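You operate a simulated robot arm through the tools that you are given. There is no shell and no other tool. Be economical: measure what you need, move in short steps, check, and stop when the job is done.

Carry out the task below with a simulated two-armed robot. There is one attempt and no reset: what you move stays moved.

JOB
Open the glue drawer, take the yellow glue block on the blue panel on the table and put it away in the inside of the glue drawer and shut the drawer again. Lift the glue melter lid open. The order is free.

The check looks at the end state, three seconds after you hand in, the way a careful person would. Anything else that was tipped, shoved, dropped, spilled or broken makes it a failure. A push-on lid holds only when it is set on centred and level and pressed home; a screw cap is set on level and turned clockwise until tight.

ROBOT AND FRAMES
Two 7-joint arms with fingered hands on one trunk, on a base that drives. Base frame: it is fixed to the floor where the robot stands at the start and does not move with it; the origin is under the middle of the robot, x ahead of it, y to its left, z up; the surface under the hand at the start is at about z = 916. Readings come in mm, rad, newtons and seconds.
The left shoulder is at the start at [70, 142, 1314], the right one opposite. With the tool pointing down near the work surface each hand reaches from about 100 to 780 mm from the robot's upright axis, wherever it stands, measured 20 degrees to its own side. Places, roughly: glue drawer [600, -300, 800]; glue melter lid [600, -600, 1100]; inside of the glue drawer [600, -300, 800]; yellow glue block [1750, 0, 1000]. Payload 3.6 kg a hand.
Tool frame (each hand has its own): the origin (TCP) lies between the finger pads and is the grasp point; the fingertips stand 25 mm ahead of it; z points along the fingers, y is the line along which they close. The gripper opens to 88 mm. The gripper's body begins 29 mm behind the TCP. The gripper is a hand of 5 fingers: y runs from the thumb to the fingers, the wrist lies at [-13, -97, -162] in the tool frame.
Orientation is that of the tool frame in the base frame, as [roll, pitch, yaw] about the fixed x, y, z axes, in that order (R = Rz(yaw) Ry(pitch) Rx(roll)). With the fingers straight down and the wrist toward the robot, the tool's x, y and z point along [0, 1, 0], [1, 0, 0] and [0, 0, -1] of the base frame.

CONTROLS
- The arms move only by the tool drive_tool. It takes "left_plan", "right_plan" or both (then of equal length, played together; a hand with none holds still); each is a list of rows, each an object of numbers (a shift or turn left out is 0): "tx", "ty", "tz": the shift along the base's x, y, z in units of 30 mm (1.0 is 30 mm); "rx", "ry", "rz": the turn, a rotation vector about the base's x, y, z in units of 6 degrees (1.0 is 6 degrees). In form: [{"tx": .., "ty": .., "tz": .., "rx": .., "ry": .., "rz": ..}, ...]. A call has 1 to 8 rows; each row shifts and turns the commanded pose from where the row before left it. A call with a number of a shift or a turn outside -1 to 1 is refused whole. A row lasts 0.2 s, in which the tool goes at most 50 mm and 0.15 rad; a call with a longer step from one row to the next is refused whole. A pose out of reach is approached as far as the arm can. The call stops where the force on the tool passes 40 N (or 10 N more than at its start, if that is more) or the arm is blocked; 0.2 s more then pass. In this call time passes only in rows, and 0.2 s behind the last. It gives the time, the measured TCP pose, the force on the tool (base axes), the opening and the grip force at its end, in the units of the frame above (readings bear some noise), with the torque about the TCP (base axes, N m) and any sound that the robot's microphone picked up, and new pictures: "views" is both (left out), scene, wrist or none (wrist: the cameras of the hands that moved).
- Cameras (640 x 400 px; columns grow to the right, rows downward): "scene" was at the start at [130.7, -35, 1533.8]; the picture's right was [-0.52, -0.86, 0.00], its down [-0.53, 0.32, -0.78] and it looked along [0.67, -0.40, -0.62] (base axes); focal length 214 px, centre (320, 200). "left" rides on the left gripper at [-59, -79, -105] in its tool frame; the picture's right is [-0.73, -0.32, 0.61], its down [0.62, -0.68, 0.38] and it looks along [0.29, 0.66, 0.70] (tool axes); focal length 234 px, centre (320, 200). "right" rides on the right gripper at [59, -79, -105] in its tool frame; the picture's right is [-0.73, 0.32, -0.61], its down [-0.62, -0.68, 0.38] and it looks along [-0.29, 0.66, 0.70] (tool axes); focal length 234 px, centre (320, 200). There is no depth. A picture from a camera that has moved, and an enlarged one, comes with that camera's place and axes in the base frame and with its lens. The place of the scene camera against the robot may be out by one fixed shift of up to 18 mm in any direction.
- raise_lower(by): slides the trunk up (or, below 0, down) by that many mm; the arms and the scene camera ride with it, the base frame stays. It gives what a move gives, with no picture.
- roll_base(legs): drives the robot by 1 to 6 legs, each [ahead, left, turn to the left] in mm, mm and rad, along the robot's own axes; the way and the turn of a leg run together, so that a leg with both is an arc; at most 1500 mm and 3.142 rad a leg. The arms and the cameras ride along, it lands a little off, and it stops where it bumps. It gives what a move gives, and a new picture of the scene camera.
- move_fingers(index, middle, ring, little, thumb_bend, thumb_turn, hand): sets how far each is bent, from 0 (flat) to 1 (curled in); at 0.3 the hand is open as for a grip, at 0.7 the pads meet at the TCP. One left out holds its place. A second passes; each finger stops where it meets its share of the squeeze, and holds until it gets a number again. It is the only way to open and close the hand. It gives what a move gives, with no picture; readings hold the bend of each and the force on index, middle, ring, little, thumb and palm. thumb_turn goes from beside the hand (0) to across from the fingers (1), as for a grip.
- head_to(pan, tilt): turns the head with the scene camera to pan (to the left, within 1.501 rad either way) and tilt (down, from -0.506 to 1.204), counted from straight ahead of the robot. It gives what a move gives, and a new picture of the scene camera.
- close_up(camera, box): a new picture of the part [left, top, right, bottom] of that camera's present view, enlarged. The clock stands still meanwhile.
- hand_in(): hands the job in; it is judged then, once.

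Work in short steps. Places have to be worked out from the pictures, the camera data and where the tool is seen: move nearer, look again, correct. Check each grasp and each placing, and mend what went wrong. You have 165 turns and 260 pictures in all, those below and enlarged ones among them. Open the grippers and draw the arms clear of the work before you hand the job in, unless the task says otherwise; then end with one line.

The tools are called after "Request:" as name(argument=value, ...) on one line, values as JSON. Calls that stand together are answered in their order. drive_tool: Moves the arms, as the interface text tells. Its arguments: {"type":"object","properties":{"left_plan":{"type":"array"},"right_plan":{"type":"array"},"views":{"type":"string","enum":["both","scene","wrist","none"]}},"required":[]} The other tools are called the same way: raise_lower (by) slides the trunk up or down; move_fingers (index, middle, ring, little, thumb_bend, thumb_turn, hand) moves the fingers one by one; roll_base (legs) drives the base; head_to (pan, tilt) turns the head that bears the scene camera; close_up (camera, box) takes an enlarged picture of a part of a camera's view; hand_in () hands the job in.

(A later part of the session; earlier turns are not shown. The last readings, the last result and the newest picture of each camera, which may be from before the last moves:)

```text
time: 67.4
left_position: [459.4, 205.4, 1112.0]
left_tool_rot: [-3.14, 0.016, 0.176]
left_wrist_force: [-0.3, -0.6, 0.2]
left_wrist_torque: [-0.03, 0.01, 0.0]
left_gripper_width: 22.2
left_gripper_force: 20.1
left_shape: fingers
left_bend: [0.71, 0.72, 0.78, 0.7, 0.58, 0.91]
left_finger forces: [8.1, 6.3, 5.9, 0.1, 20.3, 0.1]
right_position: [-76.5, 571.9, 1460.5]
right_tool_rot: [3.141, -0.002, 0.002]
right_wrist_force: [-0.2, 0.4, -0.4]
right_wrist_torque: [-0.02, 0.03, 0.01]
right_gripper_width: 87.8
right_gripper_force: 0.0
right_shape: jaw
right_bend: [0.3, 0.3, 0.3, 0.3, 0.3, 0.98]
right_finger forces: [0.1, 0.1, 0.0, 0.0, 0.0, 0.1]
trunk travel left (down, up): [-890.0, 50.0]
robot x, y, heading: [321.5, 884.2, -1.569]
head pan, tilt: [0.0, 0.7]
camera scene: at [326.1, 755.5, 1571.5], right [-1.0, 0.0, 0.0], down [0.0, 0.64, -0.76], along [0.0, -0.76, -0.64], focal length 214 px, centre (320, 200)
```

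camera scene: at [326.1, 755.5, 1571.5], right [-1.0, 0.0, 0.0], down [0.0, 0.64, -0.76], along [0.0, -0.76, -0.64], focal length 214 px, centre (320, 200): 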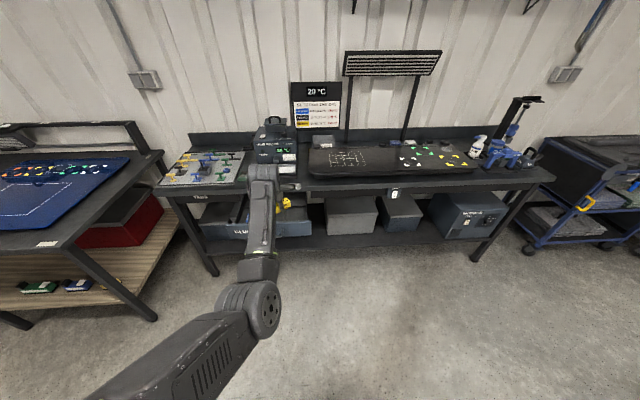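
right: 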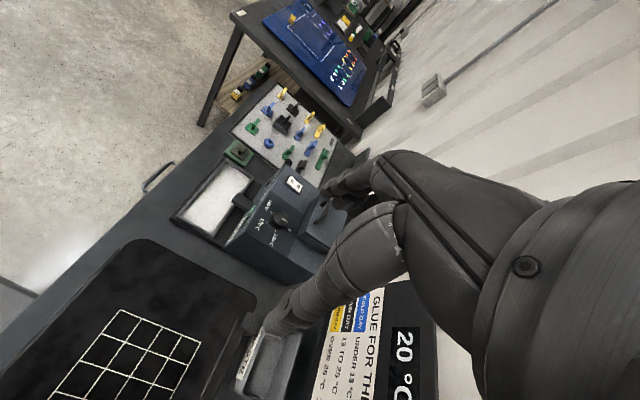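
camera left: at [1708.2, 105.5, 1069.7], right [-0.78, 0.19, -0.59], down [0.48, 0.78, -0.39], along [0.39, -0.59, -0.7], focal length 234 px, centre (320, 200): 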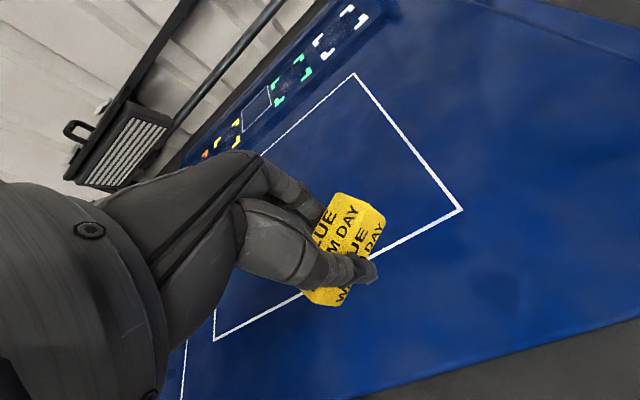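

Drive ahead 190 to bring the hand over the compartment at height, then view.

Request:
roll_base(legs=[[190, 0, 0]])

Request:
close_up(camera="left", box=[0, 0, 640, 400])

Request:
close_up(camera="scene", box=[160, 130, 360, 270])

Request:
close_up(camera="right", box=[0, 0, 640, 400])

```text
time: 68.9
left_position: [465.0, 22.2, 1115.1]
left_tool_rot: [3.14, 0.018, 0.186]
left_wrist_force: [0.3, 0.1, -0.7]
left_wrist_torque: [-0.02, -0.05, 0.02]
left_gripper_width: 22.2
left_gripper_force: 20.3
left_shape: fingers
left_bend: [0.71, 0.72, 0.78, 0.7, 0.58, 0.91]
left_finger forces: [8.0, 6.2, 5.9, 0.0, 20.4, 0.0]
right_position: [-73.8, 387.6, 1460.7]
right_tool_rot: [3.138, -0.001, 0.01]
right_wrist_force: [0.1, 0.6, -0.2]
right_wrist_torque: [-0.02, -0.04, 0.01]
right_gripper_width: 87.8
right_gripper_force: 0.0
right_shape: jaw
right_bend: [0.3, 0.3, 0.3, 0.3, 0.3, 0.98]
right_finger forces: [0.0, 0.1, 0.1, 0.0, 0.0, 0.0]
trunk travel left (down, up): [-890.0, 50.0]
robot x, y, heading: [319.4, 693.7, -1.564]
head pan, tilt: [0.0, 0.7]
camera scene: at [327.3, 574.0, 1571.9], right [-1.0, -0.01, 0.0], down [-0.01, 0.64, -0.77], along [0.01, -0.77, -0.64], focal length 214 px, centre (320, 200)
```

scene: 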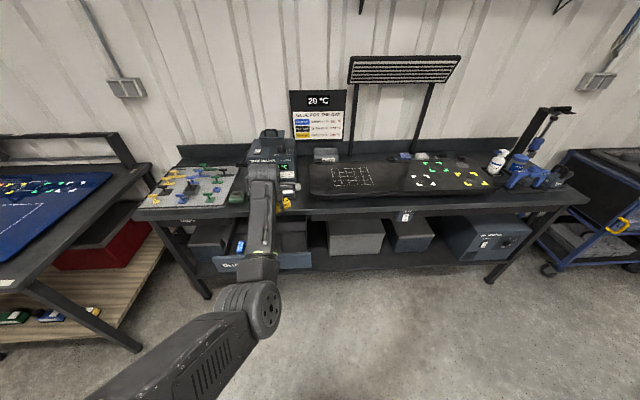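

```text
1.00 times, centred on (320, 200) of left (not enlarged: the box is as wide or as high as the picture)
camera zoom: at [394.4, 90.8, 1221.4], right [-0.78, 0.18, -0.59], down [0.48, 0.78, -0.39], along [0.39, -0.6, -0.7], focal length 234 px, centre (320, 200)
```

zoom: 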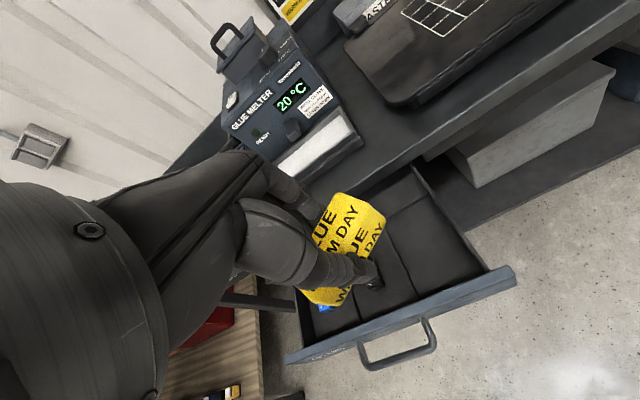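

```text
2.86 times, centred on (260, 200) of scene
camera zoom: at [327.3, 574.0, 1571.9], right [-1.0, -0.01, 0.0], down [-0.01, 0.64, -0.77], along [0.01, -0.77, -0.64], focal length 613 px, centre (491, 200)
```

zoom: 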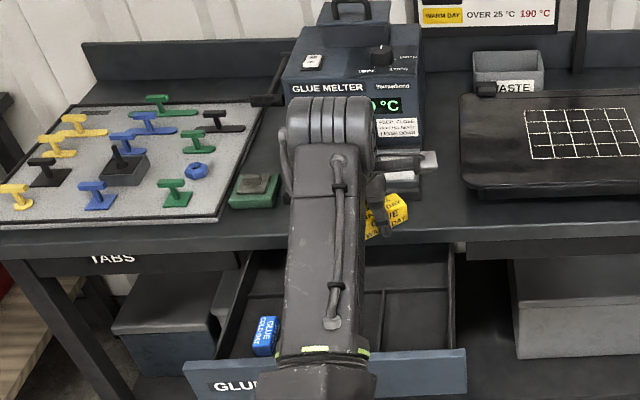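

```text
1.00 times, centred on (320, 200) of right (not enlarged: the box is as wide or as high as the picture)
camera zoom: at [-16.5, 468.1, 1565.8], right [-0.72, -0.33, 0.61], down [-0.63, 0.67, -0.39], along [-0.28, -0.66, -0.69], focal length 234 px, centre (320, 200)
```

zoom: 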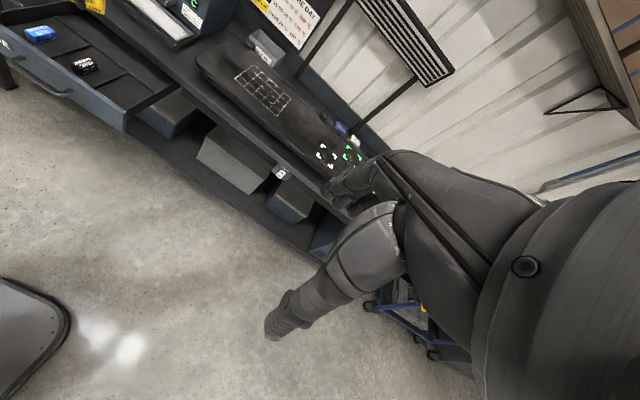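

I need better compartment geometry; enlarge the left wrist view of the drawer.

Request:
close_up(camera="left", box=[280, 150, 540, 380])

Request:
close_up(camera="right", box=[0, 0, 220, 140])

```text
1.74 times, centred on (410, 265) of left
camera zoom: at [394.4, 90.8, 1221.4], right [-0.78, 0.18, -0.59], down [0.48, 0.78, -0.39], along [0.39, -0.6, -0.7], focal length 407 px, centre (164, 87)
```

zoom: 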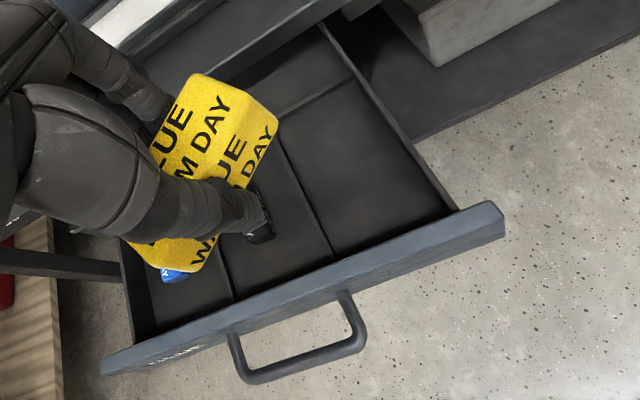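

```text
2.86 times, centred on (110, 70) of right
camera zoom: at [-16.5, 468.1, 1565.8], right [-0.72, -0.33, 0.61], down [-0.63, 0.67, -0.39], along [-0.28, -0.66, -0.69], focal length 669 px, centre (920, 571)
```

zoom: 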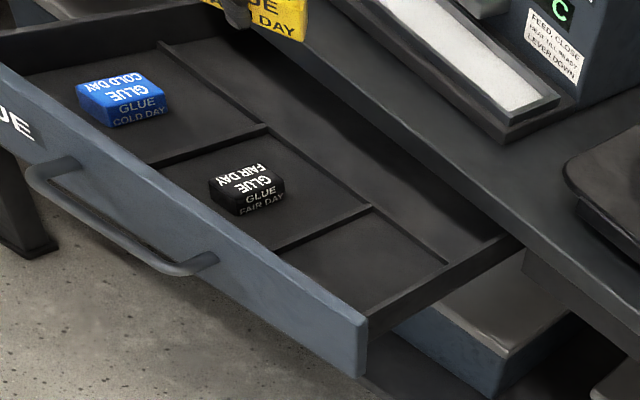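

Compartment: x≈393–503, y≈−150…45 with low dividers. Move TCP to ≈[449, −35] and lower the trunk 230.

Request:
drive_tool(left_plan=[{"tx": -0.27, "ty": -0.95}, {"tx": -0.27, "ty": -0.95}], views="none")

Request:
raise_lower(by=-230)

Request:
close_up(camera="left", box=[220, 100, 540, 340])

Request:
close_up(camera="right", box=[0, 0, 220, 140])

```text
time: 69.5
left_position: [449.2, -35.2, 1111.8]
left_tool_rot: [-3.139, 0.018, 0.184]
left_wrist_force: [-0.7, 0.3, -0.3]
left_wrist_torque: [0.03, 0.01, -0.01]
left_gripper_width: 22.1
left_gripper_force: 19.9
left_shape: fingers
left_bend: [0.71, 0.72, 0.78, 0.7, 0.58, 0.91]
left_finger forces: [8.0, 6.4, 5.7, 0.0, 20.3, 0.0]
right_position: [-73.7, 385.7, 1460.3]
right_tool_rot: [-3.14, 0.0, 0.01]
right_wrist_force: [0.4, 0.4, 0.7]
right_wrist_torque: [0.02, 0.04, -0.02]
right_gripper_width: 87.6
right_gripper_force: 0.1
right_shape: jaw
right_bend: [0.3, 0.3, 0.3, 0.3, 0.3, 0.98]
right_finger forces: [0.0, 0.0, 0.1, 0.0, 0.0, 0.1]
trunk travel left (down, up): [-890.0, 50.0]
robot x, y, heading: [318.6, 699.9, -1.556]
head pan, tilt: [0.0, 0.7]
```

```text
time: 71.9
left_position: [449.7, -35.6, 881.1]
left_tool_rot: [-3.14, 0.018, 0.186]
left_wrist_force: [0.2, 0.3, -0.5]
left_wrist_torque: [0.04, 0.0, -0.01]
left_gripper_width: 22.3
left_gripper_force: 20.0
left_shape: fingers
left_bend: [0.71, 0.72, 0.78, 0.7, 0.58, 0.91]
left_finger forces: [8.1, 6.5, 5.6, 0.0, 20.1, 0.0]
right_position: [-74.1, 384.2, 1230.9]
right_tool_rot: [3.141, -0.001, 0.009]
right_wrist_force: [0.1, -0.5, -0.1]
right_wrist_torque: [0.0, -0.03, 0.0]
right_gripper_width: 87.8
right_gripper_force: 0.1
right_shape: jaw
right_bend: [0.3, 0.3, 0.3, 0.3, 0.3, 0.98]
right_finger forces: [0.0, 0.0, 0.0, 0.0, 0.0, 0.0]
trunk travel left (down, up): [-660.0, 280.0]
robot x, y, heading: [321.0, 696.5, -1.562]
head pan, tilt: [0.0, 0.7]
```

```text
1.67 times, centred on (380, 220) of left
camera zoom: at [379.0, 32.4, 988.2], right [-0.78, 0.18, -0.59], down [0.48, 0.78, -0.39], along [0.39, -0.59, -0.7], focal length 390 px, centre (220, 167)
```

zoom: 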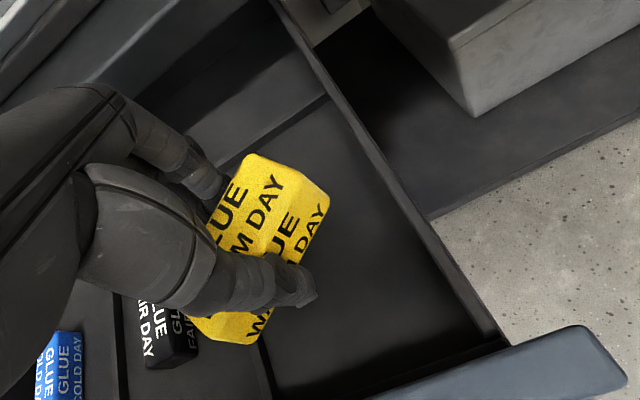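

```text
2.86 times, centred on (110, 70) of right
camera zoom: at [-16.3, 463.7, 1335.1], right [-0.72, -0.33, 0.61], down [-0.63, 0.68, -0.38], along [-0.28, -0.66, -0.7], focal length 669 px, centre (920, 571)
```

zoom: 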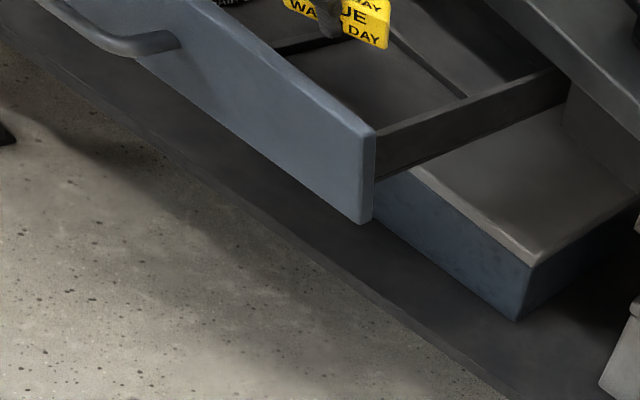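

Hand is centred over the empty compartment (x 394–502). Lower 50 with the trunk, then creep down with force monitoring.

Request:
raise_lower(by=-50)

Request:
drive_tool(left_plan=[{"tz": -0.25}, {"tz": -0.25}, {"tz": -0.25}], views="wrist")

```text
time: 72.8
left_position: [449.9, -34.8, 829.8]
left_tool_rot: [-3.14, 0.018, 0.186]
left_wrist_force: [0.1, 0.1, 0.7]
left_wrist_torque: [0.03, 0.0, 0.03]
left_gripper_width: 22.3
left_gripper_force: 20.6
left_shape: fingers
left_bend: [0.71, 0.72, 0.78, 0.7, 0.58, 0.91]
left_finger forces: [8.1, 6.6, 5.6, 0.0, 20.2, 0.0]
right_position: [-72.5, 384.4, 1179.9]
right_tool_rot: [3.14, -0.001, 0.01]
right_wrist_force: [-0.4, 0.4, 0.1]
right_wrist_torque: [-0.04, 0.01, -0.03]
right_gripper_width: 87.8
right_gripper_force: 0.1
right_shape: jaw
right_bend: [0.3, 0.3, 0.3, 0.3, 0.3, 0.98]
right_finger forces: [0.1, 0.1, 0.0, 0.0, 0.1, 0.0]
trunk travel left (down, up): [-610.0, 330.0]
robot x, y, heading: [320.7, 696.6, -1.567]
head pan, tilt: [0.0, 0.7]
```

```text
time: 73.7
left_position: [447.7, -34.3, 809.0]
left_tool_rot: [-3.138, 0.015, 0.184]
left_wrist_force: [0.1, 1.1, -0.1]
left_wrist_torque: [-0.04, -0.02, -0.01]
left_gripper_width: 22.3
left_gripper_force: 20.3
left_shape: fingers
left_bend: [0.71, 0.72, 0.78, 0.7, 0.58, 0.91]
left_finger forces: [8.1, 6.5, 5.6, 0.1, 20.2, 0.0]
right_position: [-72.9, 382.4, 1179.9]
right_tool_rot: [3.142, 0.0, 0.009]
right_wrist_force: [-0.2, 0.1, 0.8]
right_wrist_torque: [-0.03, -0.01, -0.02]
right_gripper_width: 87.6
right_gripper_force: 0.0
right_shape: jaw
right_bend: [0.3, 0.3, 0.3, 0.3, 0.3, 0.98]
right_finger forces: [0.0, 0.0, 0.1, 0.0, 0.0, 0.1]
trunk travel left (down, up): [-610.0, 330.0]
robot x, y, heading: [321.4, 693.7, -1.564]
head pan, tilt: [0.0, 0.7]
camera left: at [378.5, 32.7, 915.7], right [-0.78, 0.18, -0.59], down [0.48, 0.78, -0.39], along [0.39, -0.59, -0.7], focal length 234 px, centre (320, 200)
```

left: 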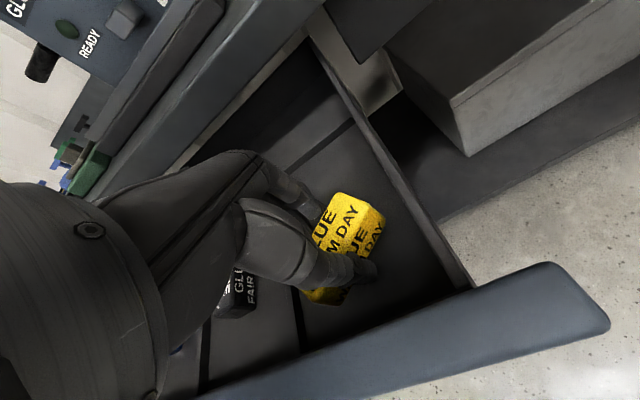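

No contact yet; continue creeping down.

Request:
drive_tool(left_plan=[{"tz": -0.2}, {"tz": -0.2}, {"tz": -0.2}], views="wrist")

```text
time: 74.5
left_position: [448.8, -36.6, 791.1]
left_tool_rot: [-3.139, 0.016, 0.184]
left_wrist_force: [-0.5, -0.5, -0.3]
left_wrist_torque: [-0.01, -0.04, -0.01]
left_gripper_width: 21.9
left_gripper_force: 19.8
left_shape: fingers
left_bend: [0.71, 0.72, 0.78, 0.7, 0.58, 0.91]
left_finger forces: [8.1, 6.5, 5.6, 0.0, 20.2, 0.0]
right_position: [-74.0, 382.9, 1180.3]
right_tool_rot: [3.141, 0.001, 0.008]
right_wrist_force: [-0.3, -0.4, 0.0]
right_wrist_torque: [-0.03, -0.04, -0.01]
right_gripper_width: 87.7
right_gripper_force: 0.1
right_shape: jaw
right_bend: [0.3, 0.3, 0.3, 0.3, 0.3, 0.98]
right_finger forces: [0.0, 0.0, 0.0, 0.0, 0.0, 0.1]
trunk travel left (down, up): [-610.0, 330.0]
robot x, y, heading: [316.1, 696.0, -1.564]
head pan, tilt: [0.0, 0.7]
camera left: at [377.9, 30.5, 897.8], right [-0.78, 0.18, -0.59], down [0.48, 0.78, -0.39], along [0.39, -0.59, -0.7], focal length 234 px, centre (320, 200)
```

left: 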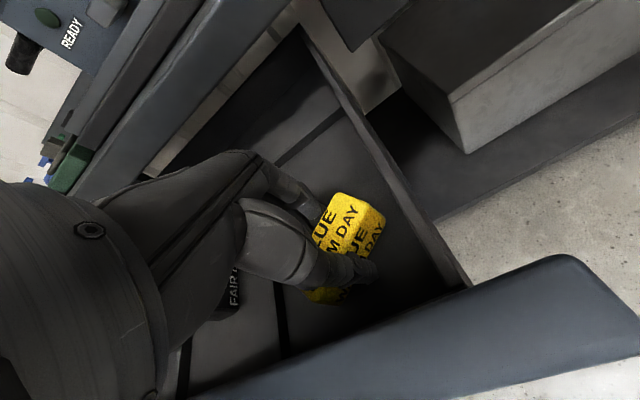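

Still free. Continue down slowly.

Request:
drive_tool(left_plan=[{"tz": -0.2}, {"tz": -0.2}, {"tz": -0.2}], views="wrist")

```text
time: 75.2
left_position: [448.5, -41.7, 787.6]
left_tool_rot: [3.116, 0.022, 0.188]
left_wrist_force: [0.3, -0.4, 27.1]
left_wrist_torque: [0.83, 0.41, -0.02]
left_gripper_width: 22.5
left_gripper_force: 32.4
left_shape: fingers
left_bend: [0.71, 0.72, 0.78, 0.7, 0.59, 0.91]
left_finger forces: [7.2, 6.3, 4.9, 0.0, 45.8, 0.1]
right_position: [-73.5, 385.4, 1181.1]
right_tool_rot: [3.139, 0.0, 0.009]
right_wrist_force: [-0.4, -0.5, 0.0]
right_wrist_torque: [-0.01, -0.01, -0.03]
right_gripper_width: 87.7
right_gripper_force: 0.1
right_shape: jaw
right_bend: [0.3, 0.3, 0.3, 0.3, 0.3, 0.98]
right_finger forces: [0.0, 0.1, 0.0, 0.0, 0.0, 0.0]
trunk travel left (down, up): [-610.0, 330.0]
robot x, y, heading: [317.9, 696.2, -1.559]
head pan, tilt: [0.0, 0.7]
stopped in row 3 (left hand): the force on the tool passed its limit at 46 N (the readings are from after the stop); the commanded pose is now the measured one
camera left: at [378.8, 29.7, 893.5], right [-0.78, 0.17, -0.6], down [0.48, 0.77, -0.41], along [0.39, -0.61, -0.69], focal length 234 px, centre (320, 200)
```

left: 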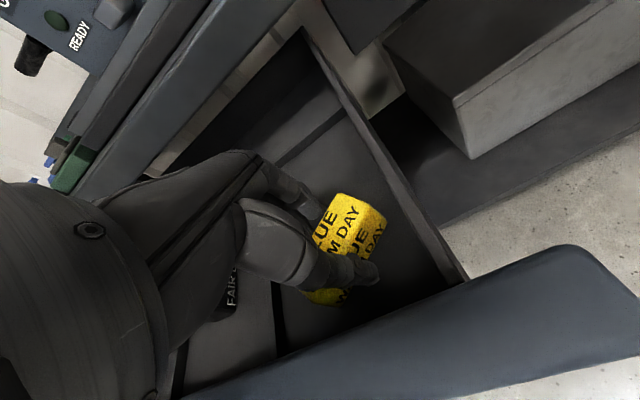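

Floor contact at TCP≈788. Ease up 4 mm and release.

Request:
drive_tool(left_plan=[{"tz": 0.15}], views="none")

Request:
move_fingers(hand="left", index=0.4, middle=0.4, ring=0.4, little=0.4, thumb_bend=0.35)

Request:
close_up(camera="left", box=[220, 120, 480, 340])

```text
time: 75.6
left_position: [448.0, -39.9, 787.6]
left_tool_rot: [3.129, 0.022, 0.186]
left_wrist_force: [1.2, 0.8, 12.8]
left_wrist_torque: [0.4, 0.19, -0.06]
left_gripper_width: 22.4
left_gripper_force: 25.8
left_shape: fingers
left_bend: [0.71, 0.72, 0.78, 0.7, 0.59, 0.91]
left_finger forces: [7.3, 6.3, 5.2, 0.0, 32.2, 0.0]
right_position: [-73.9, 385.2, 1180.0]
right_tool_rot: [3.14, 0.001, 0.008]
right_wrist_force: [-0.2, 0.0, -0.1]
right_wrist_torque: [-0.04, 0.03, -0.04]
right_gripper_width: 87.7
right_gripper_force: 0.0
right_shape: jaw
right_bend: [0.3, 0.3, 0.3, 0.3, 0.3, 0.98]
right_finger forces: [0.1, 0.1, 0.1, 0.0, 0.2, 0.1]
trunk travel left (down, up): [-610.0, 330.0]
robot x, y, heading: [320.4, 692.7, -1.561]
head pan, tilt: [0.0, 0.7]
```

```text
time: 76.6
left_position: [448.7, -38.4, 787.7]
left_tool_rot: [3.128, 0.018, 0.188]
left_wrist_force: [-1.9, 0.1, 8.4]
left_wrist_torque: [-0.2, -0.06, 0.02]
left_gripper_width: 64.9
left_gripper_force: 4.6
left_shape: fingers
left_bend: [0.4, 0.43, 0.4, 0.4, 0.38, 0.97]
left_finger forces: [0.0, 7.9, 0.1, 0.0, 2.0, 0.0]
right_position: [-73.8, 384.2, 1180.6]
right_tool_rot: [3.139, -0.001, 0.009]
right_wrist_force: [0.2, -0.4, 0.1]
right_wrist_torque: [-0.01, 0.03, -0.05]
right_gripper_width: 87.5
right_gripper_force: 0.1
right_shape: jaw
right_bend: [0.3, 0.3, 0.3, 0.3, 0.3, 0.98]
right_finger forces: [0.0, 0.0, 0.0, 0.1, 0.0, 0.0]
trunk travel left (down, up): [-610.0, 330.0]
robot x, y, heading: [320.2, 694.1, -1.562]
head pan, tilt: [0.0, 0.7]
```

```text
1.82 times, centred on (350, 230) of left
camera zoom: at [378.1, 30.3, 893.9], right [-0.78, 0.17, -0.6], down [0.48, 0.78, -0.4], along [0.39, -0.6, -0.69], focal length 426 px, centre (266, 146)
```

zoom: 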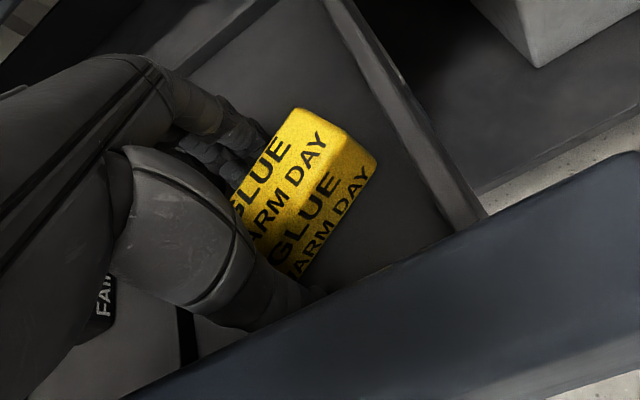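

The block is released on the compartment floor. Raise the hand 60 mm and check it stays.

Request:
drive_tool(left_plan=[{"tz": 0.3}, {"tz": 0.5}, {"tz": 0.6}, {"tz": 0.6}], views="wrist")

```text
time: 77.6
left_position: [448.0, -39.3, 844.5]
left_tool_rot: [3.13, 0.019, 0.186]
left_wrist_force: [-0.2, -0.3, 0.2]
left_wrist_torque: [0.03, 0.0, 0.03]
left_gripper_width: 68.5
left_gripper_force: 0.0
left_shape: fingers
left_bend: [0.4, 0.4, 0.4, 0.4, 0.35, 0.97]
left_finger forces: [0.0, 0.1, 0.0, 0.1, 0.0, 0.0]
right_position: [-73.6, 384.3, 1179.8]
right_tool_rot: [3.141, -0.001, 0.01]
right_wrist_force: [0.6, -1.1, -0.3]
right_wrist_torque: [0.01, -0.02, -0.06]
right_gripper_width: 87.8
right_gripper_force: 0.1
right_shape: jaw
right_bend: [0.3, 0.3, 0.3, 0.3, 0.3, 0.98]
right_finger forces: [0.0, 0.1, 0.1, 0.0, 0.0, 0.1]
trunk travel left (down, up): [-610.0, 330.0]
robot x, y, heading: [320.4, 694.9, -1.564]
head pan, tilt: [0.0, 0.7]
camera left: at [377.5, 30.0, 950.9], right [-0.78, 0.17, -0.6], down [0.48, 0.78, -0.4], along [0.39, -0.6, -0.69], focal length 234 px, centre (320, 200)
```

left: 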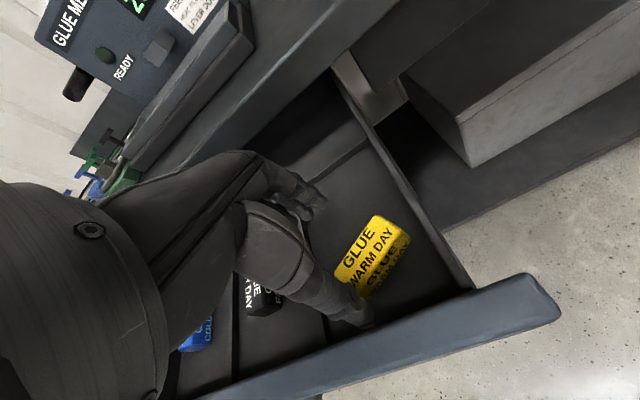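

Block rests in the empty compartment. Raise the trunk 230, back up 130 and shift left 110 to line up with the handle centre for pushing.

Request:
raise_lower(by=230)

Request:
roll_base(legs=[[-200, 0, 0], [0, 120, 0]])

Request:
close_up(camera="right", box=[0, 0, 240, 160])

```text
time: 80.0
left_position: [447.9, -40.3, 1074.4]
left_tool_rot: [3.129, 0.022, 0.187]
left_wrist_force: [-0.8, 0.8, -0.6]
left_wrist_torque: [0.02, -0.03, -0.02]
left_gripper_width: 68.5
left_gripper_force: 0.0
left_shape: fingers
left_bend: [0.4, 0.4, 0.4, 0.4, 0.35, 0.97]
left_finger forces: [0.0, 0.0, 0.1, 0.1, 0.0, 0.0]
right_position: [-73.5, 383.0, 1409.6]
right_tool_rot: [-3.14, 0.001, 0.007]
right_wrist_force: [0.1, 0.1, 0.6]
right_wrist_torque: [0.02, -0.03, 0.03]
right_gripper_width: 87.6
right_gripper_force: 0.1
right_shape: jaw
right_bend: [0.3, 0.3, 0.3, 0.3, 0.3, 0.98]
right_finger forces: [0.0, 0.0, 0.1, 0.1, 0.0, 0.1]
trunk travel left (down, up): [-840.0, 100.0]
robot x, y, heading: [323.3, 694.8, -1.559]
head pan, tilt: [0.0, 0.7]
```

```text
time: 82.5
left_position: [570.7, 167.4, 1076.3]
left_tool_rot: [3.127, 0.02, 0.188]
left_wrist_force: [-0.1, -0.1, -0.5]
left_wrist_torque: [0.03, 0.0, 0.01]
left_gripper_width: 68.5
left_gripper_force: 0.1
left_shape: fingers
left_bend: [0.4, 0.4, 0.4, 0.4, 0.35, 0.97]
left_finger forces: [0.0, 0.0, 0.0, 0.0, 0.0, 0.0]
right_position: [46.8, 589.1, 1410.0]
right_tool_rot: [-3.141, -0.003, 0.011]
right_wrist_force: [0.3, -0.3, 0.2]
right_wrist_torque: [-0.03, 0.01, -0.02]
right_gripper_width: 87.6
right_gripper_force: 0.0
right_shape: jaw
right_bend: [0.3, 0.3, 0.3, 0.3, 0.3, 0.98]
right_finger forces: [0.0, 0.0, 0.1, 0.0, 0.0, 0.0]
trunk travel left (down, up): [-840.0, 100.0]
robot x, y, heading: [440.4, 899.7, -1.555]
head pan, tilt: [0.0, 0.7]
camera scene: at [446.7, 775.7, 1521.6], right [-1.0, -0.01, 0.0], down [-0.01, 0.64, -0.77], along [0.01, -0.77, -0.64], focal length 214 px, centre (320, 200)
```

scene: 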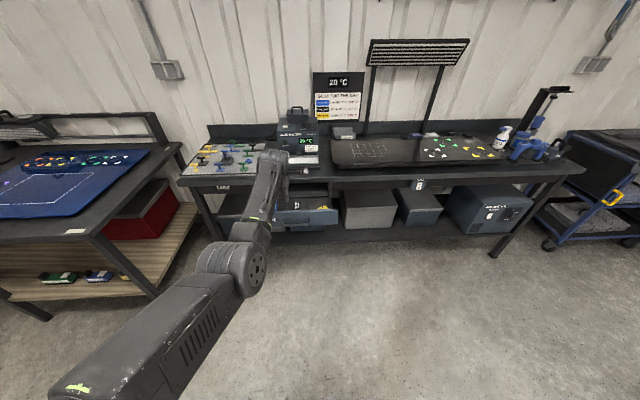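

```text
2.50 times, centred on (120, 80) of right
camera zoom: at [103.2, 668.9, 1514.7], right [-0.72, -0.33, 0.61], down [-0.63, 0.67, -0.39], along [-0.28, -0.66, -0.7], focal length 585 px, centre (820, 500)
```

zoom: 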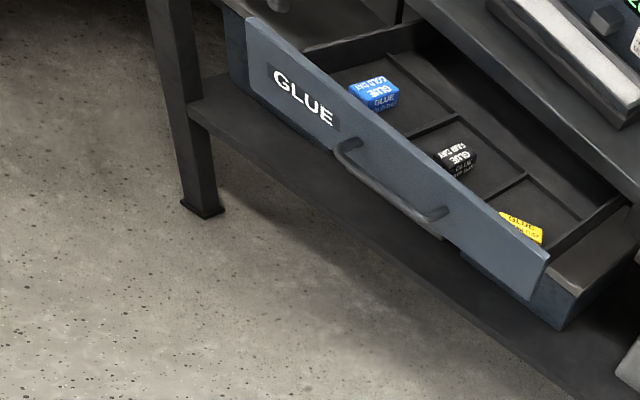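

Blocks fine in the drawer. Make a fist and tilt the hand ~60° forward, clear of the drawer (y≈167+).

Request:
move_fingers(hand="left", index=1.0, middle=1.0, ring=1.0, little=1.0, thumb_bend=0.5, thumb_turn=0.3)

Request:
drive_tool(left_plan=[{"rz": -0.9, "rx": -0.9}, {"rz": -0.9, "rx": -0.9}, {"rx": -1.2, "ty": 0.3}, {"rx": -1.2, "ty": 0.3}, {"rx": -1.2}, {"rx": -1.2}, {"rx": -1.2}, {"rx": -1.2}], views="both")

```text
time: 83.5
left_position: [569.9, 165.7, 1074.5]
left_tool_rot: [3.131, 0.019, 0.189]
left_wrist_force: [0.8, 0.1, -0.4]
left_wrist_torque: [0.0, -0.01, -0.04]
left_gripper_width: 58.6
left_gripper_force: 0.0
left_shape: fingers
left_bend: [1.0, 1.0, 1.0, 1.0, 0.5, 0.3]
left_finger forces: [0.0, 0.1, 0.1, 0.0, 0.0, 0.0]
right_position: [47.9, 587.6, 1410.3]
right_tool_rot: [-3.141, -0.002, 0.012]
right_wrist_force: [0.1, -0.3, -0.1]
right_wrist_torque: [0.02, -0.03, 0.0]
right_gripper_width: 87.6
right_gripper_force: 0.1
right_shape: jaw
right_bend: [0.3, 0.3, 0.3, 0.3, 0.3, 0.98]
right_finger forces: [0.0, 0.0, 0.0, 0.0, 0.0, 0.1]
trunk travel left (down, up): [-840.0, 100.0]
robot x, y, heading: [440.5, 901.8, -1.562]
head pan, tilt: [0.0, 0.7]
```

```text
refused: -1.2 is not a number from -1 to 1
```

Request:
drive_tool(left_plan=[{"rz": -0.9, "rx": -0.9}, {"rz": -0.9, "rx": -0.9}, {"rx": -1, "ty": 0.3}, {"rx": -1, "ty": 0.3}, {"rx": -1}, {"rx": -1}, {"rx": -1}, {"rx": -1}], views="both")

```text
time: 85.3
left_position: [571.7, 184.6, 1074.0]
left_tool_rot: [2.312, 0.025, -0.025]
left_wrist_force: [-0.8, -0.7, 0.0]
left_wrist_torque: [-0.01, -0.02, 0.0]
left_gripper_width: 58.6
left_gripper_force: 0.2
left_shape: fingers
left_bend: [1.0, 1.0, 1.0, 1.0, 0.5, 0.3]
left_finger forces: [0.0, 0.1, 0.0, 0.1, 0.1, 0.0]
right_position: [49.1, 587.2, 1409.9]
right_tool_rot: [-3.14, -0.002, 0.013]
right_wrist_force: [0.2, -1.1, -0.2]
right_wrist_torque: [0.0, -0.01, -0.01]
right_gripper_width: 87.5
right_gripper_force: 0.0
right_shape: jaw
right_bend: [0.3, 0.3, 0.3, 0.3, 0.3, 0.98]
right_finger forces: [0.1, 0.0, 0.0, 0.1, 0.0, 0.0]
trunk travel left (down, up): [-840.0, 100.0]
robot x, y, heading: [442.8, 899.3, -1.556]
head pan, tilt: [0.0, 0.7]
camera scene: at [449.4, 774.6, 1521.5], right [-1.0, -0.01, 0.0], down [-0.01, 0.64, -0.76], along [0.01, -0.76, -0.64], focal length 214 px, centre (320, 200)
camera left: at [516.8, 316.7, 1090.0], right [-0.75, -0.21, -0.63], down [0.61, 0.16, -0.78], along [0.26, -0.96, 0.01], focal length 234 px, centre (320, 200)
```

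scene: 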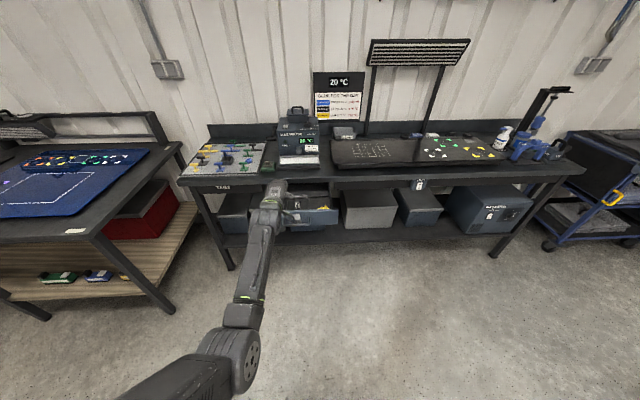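
left: 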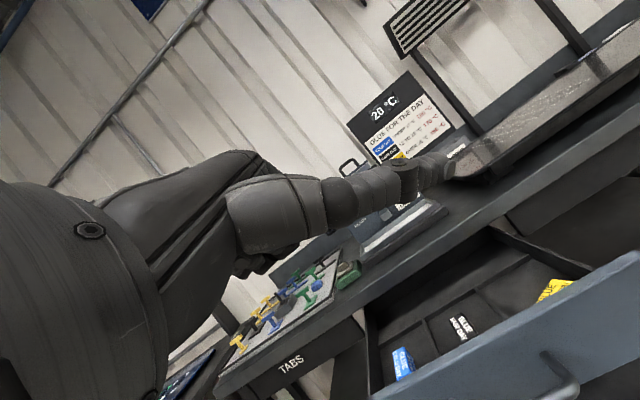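

Tuck the thumb, lower the trunk to the handle height, and flatten the hand a bit more.

Request:
move_fingers(hand="left", thumb_bend=0.9, thumb_turn=0.98)

Request:
raise_lower(by=-285)

Request:
drive_tool(left_plan=[{"rx": -0.9}, {"rx": -0.9}, {"rx": -0.9}], views="both")

Request:
close_up(camera="scene", box=[200, 130, 380, 250])

```text
time: 86.3
left_position: [571.1, 184.3, 1074.8]
left_tool_rot: [2.313, 0.026, -0.026]
left_wrist_force: [0.3, -1.2, 0.8]
left_wrist_torque: [-0.02, 0.03, -0.01]
left_gripper_width: 28.6
left_gripper_force: 0.1
left_shape: fingers
left_bend: [1.0, 1.0, 1.0, 1.0, 0.88, 0.92]
left_finger forces: [0.1, 0.0, 0.0, 0.1, 0.0, 0.1]
right_position: [47.6, 587.3, 1410.5]
right_tool_rot: [-3.142, 0.0, 0.012]
right_wrist_force: [0.4, 0.2, 1.1]
right_wrist_torque: [0.0, 0.01, -0.03]
right_gripper_width: 87.6
right_gripper_force: 0.0
right_shape: jaw
right_bend: [0.3, 0.3, 0.3, 0.3, 0.3, 0.98]
right_finger forces: [0.1, 0.1, 0.0, 0.0, 0.1, 0.0]
trunk travel left (down, up): [-840.0, 100.0]
robot x, y, heading: [439.0, 896.4, -1.561]
head pan, tilt: [0.0, 0.7]
```

```text
time: 89.2
left_position: [571.0, 183.7, 790.0]
left_tool_rot: [2.312, 0.028, -0.03]
left_wrist_force: [0.6, 0.3, 0.5]
left_wrist_torque: [-0.03, 0.0, -0.01]
left_gripper_width: 28.6
left_gripper_force: 0.2
left_shape: fingers
left_bend: [1.0, 1.0, 1.0, 1.0, 0.88, 0.92]
left_finger forces: [0.0, 0.0, 0.0, 0.0, 0.0, 0.1]
right_position: [48.9, 587.2, 1125.1]
right_tool_rot: [3.14, 0.0, 0.013]
right_wrist_force: [-0.2, 0.2, 0.3]
right_wrist_torque: [0.0, 0.0, 0.0]
right_gripper_width: 87.8
right_gripper_force: 0.1
right_shape: jaw
right_bend: [0.3, 0.3, 0.3, 0.3, 0.3, 0.98]
right_finger forces: [0.0, 0.0, 0.0, 0.0, 0.0, 0.0]
trunk travel left (down, up): [-555.0, 385.0]
robot x, y, heading: [439.3, 902.3, -1.556]
head pan, tilt: [0.0, 0.7]
```

```text
time: 90.0
left_position: [570.7, 184.1, 789.8]
left_tool_rot: [2.03, 0.018, -0.033]
left_wrist_force: [-0.7, 1.0, -0.7]
left_wrist_torque: [-0.01, -0.03, -0.01]
left_gripper_width: 28.6
left_gripper_force: 0.0
left_shape: fingers
left_bend: [1.0, 1.0, 1.0, 1.0, 0.88, 0.92]
left_finger forces: [0.0, 0.0, 0.1, 0.0, 0.0, 0.0]
right_position: [49.2, 587.5, 1125.2]
right_tool_rot: [-3.141, -0.001, 0.012]
right_wrist_force: [-0.1, 0.3, -0.6]
right_wrist_torque: [-0.05, -0.01, -0.05]
right_gripper_width: 87.5
right_gripper_force: 0.0
right_shape: jaw
right_bend: [0.3, 0.3, 0.3, 0.3, 0.3, 0.98]
right_finger forces: [0.1, 0.0, 0.0, 0.0, 0.1, 0.0]
trunk travel left (down, up): [-555.0, 385.0]
robot x, y, heading: [440.9, 899.4, -1.563]
head pan, tilt: [0.0, 0.7]
camera scene: at [449.3, 774.5, 1236.5], right [-1.0, -0.01, 0.0], down [-0.01, 0.64, -0.76], along [0.01, -0.76, -0.64], focal length 214 px, centre (320, 200)
camera left: at [516.9, 315.8, 767.8], right [-0.75, -0.38, -0.55], down [0.61, -0.06, -0.79], along [0.26, -0.92, 0.27], focal length 234 px, centre (320, 200)
```

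scene: 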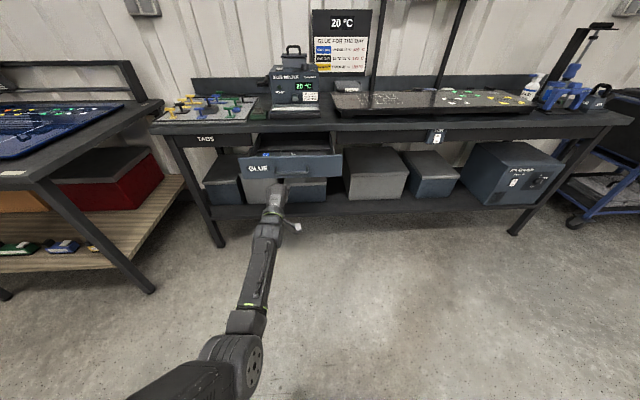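
left: 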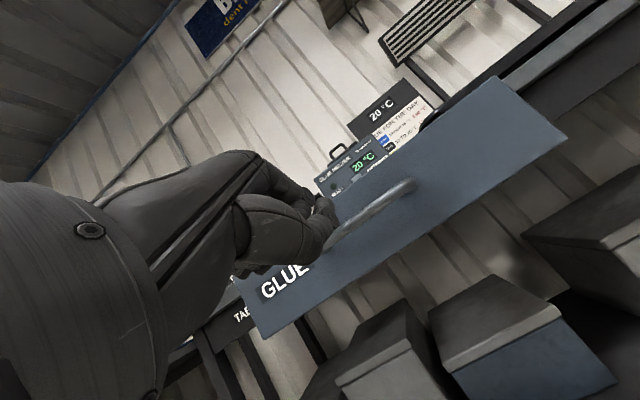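

```text
3.33 times, centred on (290, 190) of scene
camera zoom: at [449.3, 774.5, 1236.5], right [-1.0, -0.01, 0.0], down [-0.01, 0.64, -0.76], along [0.01, -0.76, -0.64], focal length 715 px, centre (420, 233)
```

zoom: 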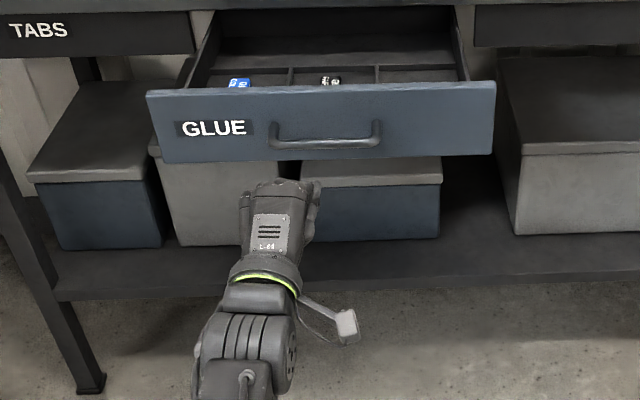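

Fist is aligned with the handle. Drive ahead 130 to start pushing, and check.

Request:
roll_base(legs=[[130, 0, 0]])

Request:
close_up(camera="scene", box=[200, 130, 380, 250])

Request:
close_up(camera="left", box=[0, 0, 640, 400])

```text
time: 91.2
left_position: [572.4, 53.8, 789.1]
left_tool_rot: [2.032, 0.017, -0.031]
left_wrist_force: [-0.4, -0.1, -0.5]
left_wrist_torque: [0.0, 0.01, 0.02]
left_gripper_width: 28.4
left_gripper_force: 0.0
left_shape: fingers
left_bend: [1.0, 1.0, 1.0, 1.0, 0.88, 0.93]
left_finger forces: [0.0, 0.0, 0.1, 0.0, 0.1, 0.0]
right_position: [50.2, 457.2, 1125.4]
right_tool_rot: [-3.141, 0.0, 0.011]
right_wrist_force: [-0.3, -0.3, 0.3]
right_wrist_torque: [0.02, 0.01, 0.0]
right_gripper_width: 87.4
right_gripper_force: 0.1
right_shape: jaw
right_bend: [0.3, 0.3, 0.3, 0.3, 0.3, 0.98]
right_finger forces: [0.0, 0.0, 0.1, 0.1, 0.0, 0.0]
trunk travel left (down, up): [-555.0, 385.0]
robot x, y, heading: [440.6, 772.5, -1.559]
head pan, tilt: [0.0, 0.7]
camera scene: at [450.9, 644.1, 1236.4], right [-1.0, -0.01, 0.0], down [-0.01, 0.64, -0.76], along [0.01, -0.76, -0.64], focal length 214 px, centre (320, 200)
```

scene: 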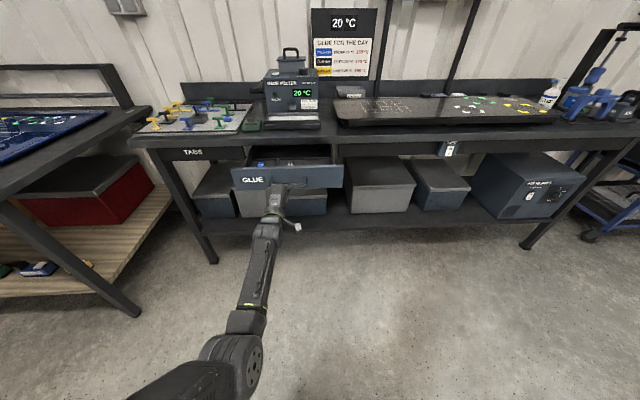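

```text
3.33 times, centred on (290, 190) of scene
camera zoom: at [450.9, 644.1, 1236.4], right [-1.0, -0.01, 0.0], down [-0.01, 0.64, -0.76], along [0.01, -0.76, -0.64], focal length 715 px, centre (420, 233)
```

zoom: 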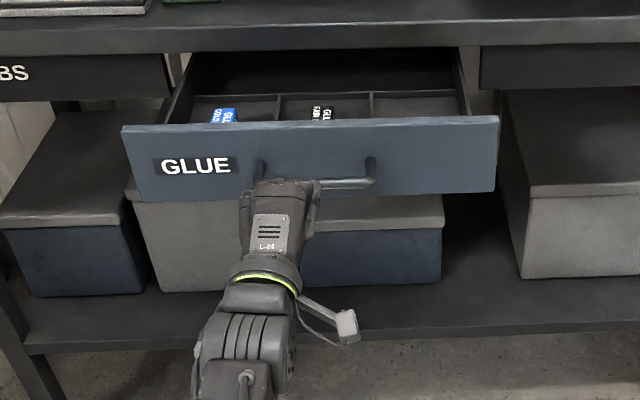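

```text
1.00 times, centred on (320, 200) of left (not enlarged: the box is as wide or as high as the picture)
camera zoom: at [518.5, 185.7, 767.3], right [-0.75, -0.37, -0.55], down [0.61, -0.06, -0.79], along [0.26, -0.93, 0.27], focal length 234 px, centre (320, 200)
```

zoom: 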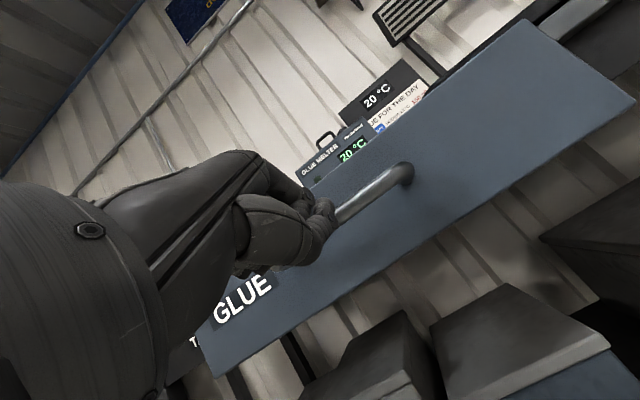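

Fist is just at the bar. Push with the arm gently.

Request:
drive_tool(left_plan=[{"ty": -0.5}, {"ty": -0.5}, {"ty": -0.5}, {"ty": -0.5}, {"ty": -0.5}, {"ty": -0.5}], views="scene")

Request:
close_up(camera="left", box=[0, 0, 640, 400])

```text
time: 92.6
left_position: [574.3, -31.8, 793.3]
left_tool_rot: [2.032, 0.018, -0.034]
left_wrist_force: [0.6, -0.6, 0.4]
left_wrist_torque: [0.01, 0.01, -0.02]
left_gripper_width: 28.6
left_gripper_force: 0.3
left_shape: fingers
left_bend: [1.0, 1.0, 1.0, 1.0, 0.88, 0.93]
left_finger forces: [0.1, 0.1, 0.0, 0.0, 0.6, 0.0]
left hand out of reach, approached as far as the arm can: row 6
right_position: [50.1, 459.2, 1124.4]
right_tool_rot: [-3.141, -0.001, 0.012]
right_wrist_force: [0.2, -0.8, 0.2]
right_wrist_torque: [0.0, -0.02, -0.01]
right_gripper_width: 87.8
right_gripper_force: 0.0
right_shape: jaw
right_bend: [0.3, 0.3, 0.3, 0.3, 0.3, 0.98]
right_finger forces: [0.1, 0.0, 0.0, 0.0, 0.0, 0.1]
trunk travel left (down, up): [-555.0, 385.0]
robot x, y, heading: [441.5, 774.1, -1.558]
head pan, tilt: [0.0, 0.7]
camera scene: at [450.8, 644.8, 1236.4], right [-1.0, -0.01, 0.0], down [-0.01, 0.64, -0.76], along [0.01, -0.76, -0.64], focal length 214 px, centre (320, 200)
```

scene: 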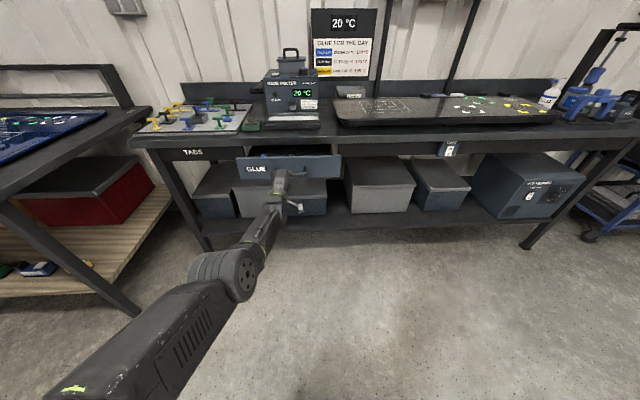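

```text
1.00 times, centred on (320, 200) of left (not enlarged: the box is as wide or as high as the picture)
camera zoom: at [518.6, 100.8, 770.9], right [-0.75, -0.38, -0.55], down [0.61, -0.06, -0.79], along [0.26, -0.92, 0.27], focal length 234 px, centre (320, 200)
```

zoom: 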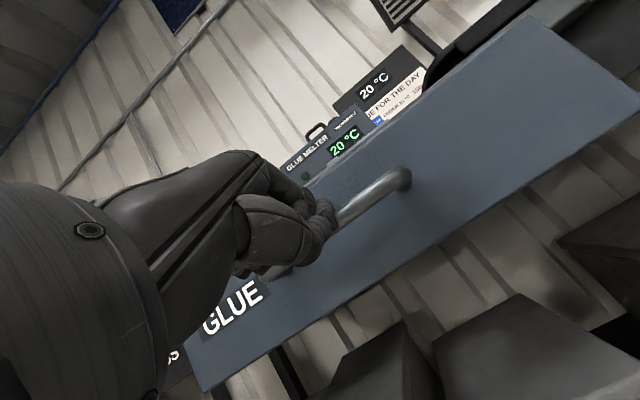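

Drawer is moving in. The arm is near its reach, so drive the base ahead 150 to continue.

Request:
roll_base(legs=[[140, 0, 0]])

Request:
close_up(camera="left", box=[0, 0, 640, 400])

```text
time: 93.9
left_position: [573.8, -137.8, 797.5]
left_tool_rot: [2.022, 0.019, -0.033]
left_wrist_force: [-1.1, 22.6, 8.1]
left_wrist_torque: [-0.04, 0.14, -0.23]
left_gripper_width: 27.9
left_gripper_force: 23.5
left_shape: fingers
left_bend: [1.0, 1.0, 1.0, 1.0, 0.9, 0.93]
left_finger forces: [0.1, 0.1, 0.1, 0.0, 48.0, 0.0]
right_position: [51.3, 350.2, 1126.3]
right_tool_rot: [3.135, 0.0, 0.015]
right_wrist_force: [0.3, -0.6, 0.0]
right_wrist_torque: [0.0, -0.03, -0.03]
right_gripper_width: 87.6
right_gripper_force: 0.0
right_shape: jaw
right_bend: [0.3, 0.3, 0.3, 0.3, 0.3, 0.98]
right_finger forces: [0.0, 0.1, 0.0, 0.0, 0.1, 0.0]
trunk travel left (down, up): [-555.0, 385.0]
robot x, y, heading: [445.4, 658.3, -1.56]
head pan, tilt: [0.0, 0.7]
stopped in leg 1: the force on the tool passed its limit at 148 N (the readings are from after the stop); the commanded pose is now the measured one
camera scene: at [452.3, 538.0, 1237.2], right [-1.0, -0.01, 0.0], down [-0.01, 0.64, -0.77], along [0.01, -0.77, -0.64], focal length 214 px, centre (320, 200)
```

scene: 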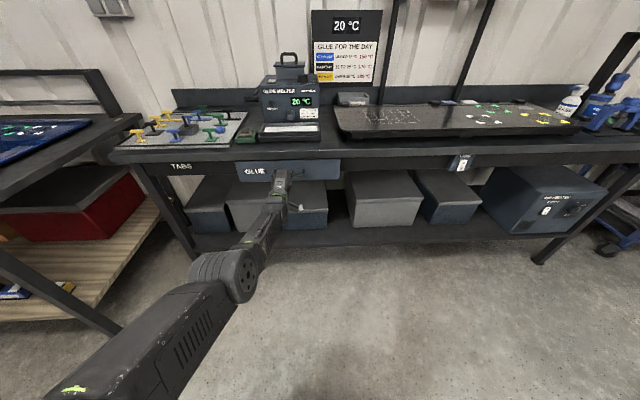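

```text
1.00 times, centred on (320, 200) of left (not enlarged: the box is as wide or as high as the picture)
camera zoom: at [519.4, -7.1, 773.3], right [-0.75, -0.38, -0.54], down [0.61, -0.07, -0.79], along [0.26, -0.92, 0.28], focal length 234 px, centre (320, 200)
```

zoom: 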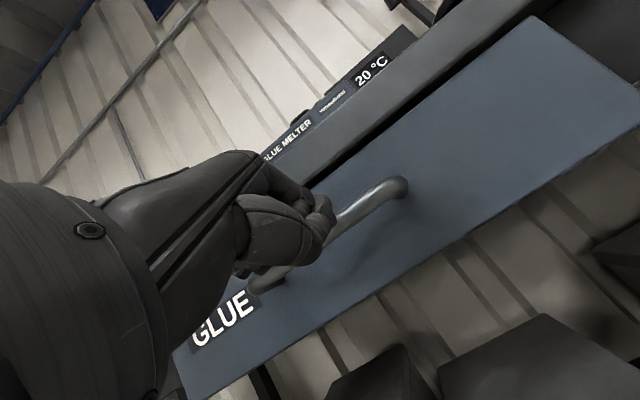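

It hit the end stop — drawer looks shut. Back the hand off and verify against the original view.

Request:
drive_tool(left_plan=[{"ty": 0.5}, {"ty": 0.7}, {"ty": 0.7}, {"ty": 0.7}], views="both")

Request:
close_up(camera="scene", box=[200, 110, 380, 230])

```text
time: 94.9
left_position: [573.2, -65.8, 792.1]
left_tool_rot: [2.026, 0.02, -0.035]
left_wrist_force: [1.5, 0.1, -0.3]
left_wrist_torque: [-0.02, 0.03, 0.0]
left_gripper_width: 28.5
left_gripper_force: 0.1
left_shape: fingers
left_bend: [1.0, 1.0, 1.0, 1.0, 0.88, 0.94]
left_finger forces: [0.1, 0.1, 0.0, 0.1, 0.0, 0.1]
right_position: [52.5, 344.4, 1124.9]
right_tool_rot: [-3.141, 0.0, 0.014]
right_wrist_force: [-0.5, 0.2, 0.3]
right_wrist_torque: [-0.02, -0.03, 0.02]
right_gripper_width: 87.7
right_gripper_force: 0.0
right_shape: jaw
right_bend: [0.3, 0.3, 0.3, 0.3, 0.3, 0.98]
right_finger forces: [0.0, 0.0, 0.1, 0.0, 0.0, 0.0]
trunk travel left (down, up): [-555.0, 385.0]
robot x, y, heading: [444.5, 656.5, -1.56]
head pan, tilt: [0.0, 0.7]
camera scene: at [452.7, 532.2, 1236.6], right [-1.0, -0.01, 0.0], down [-0.01, 0.64, -0.77], along [0.01, -0.77, -0.64], focal length 214 px, centre (320, 200)
camera left: at [520.0, 66.3, 768.8], right [-0.75, -0.38, -0.54], down [0.61, -0.06, -0.79], along [0.26, -0.92, 0.28], focal length 234 px, centre (320, 200)
```

scene: 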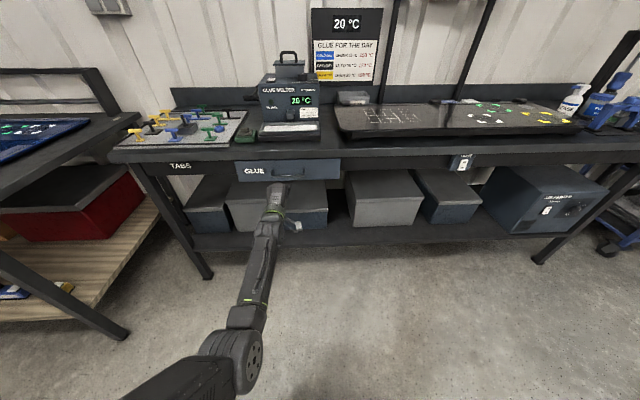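
left: 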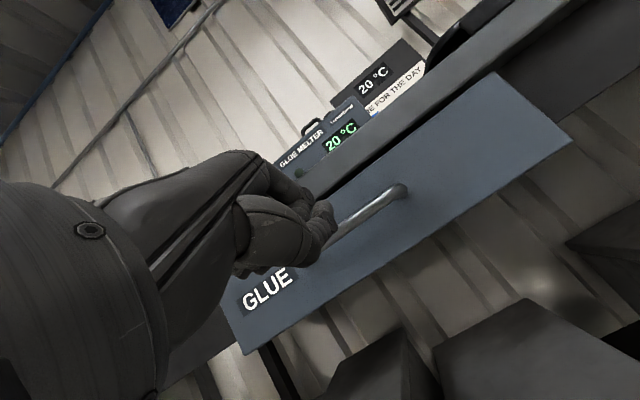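

```text
3.33 times, centred on (290, 170) of scene
camera zoom: at [452.7, 532.2, 1236.6], right [-1.0, -0.01, 0.0], down [-0.01, 0.64, -0.77], along [0.01, -0.77, -0.64], focal length 715 px, centre (420, 300)
```

zoom: 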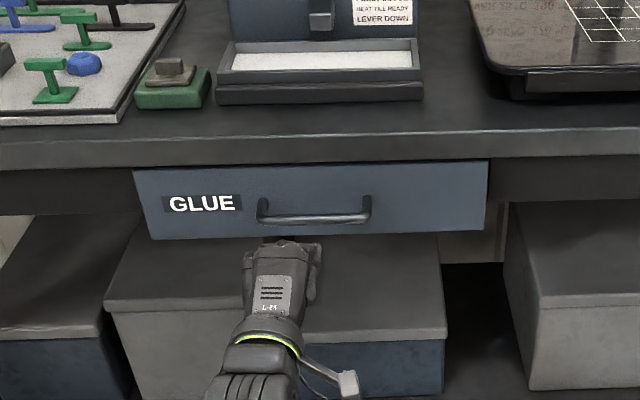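

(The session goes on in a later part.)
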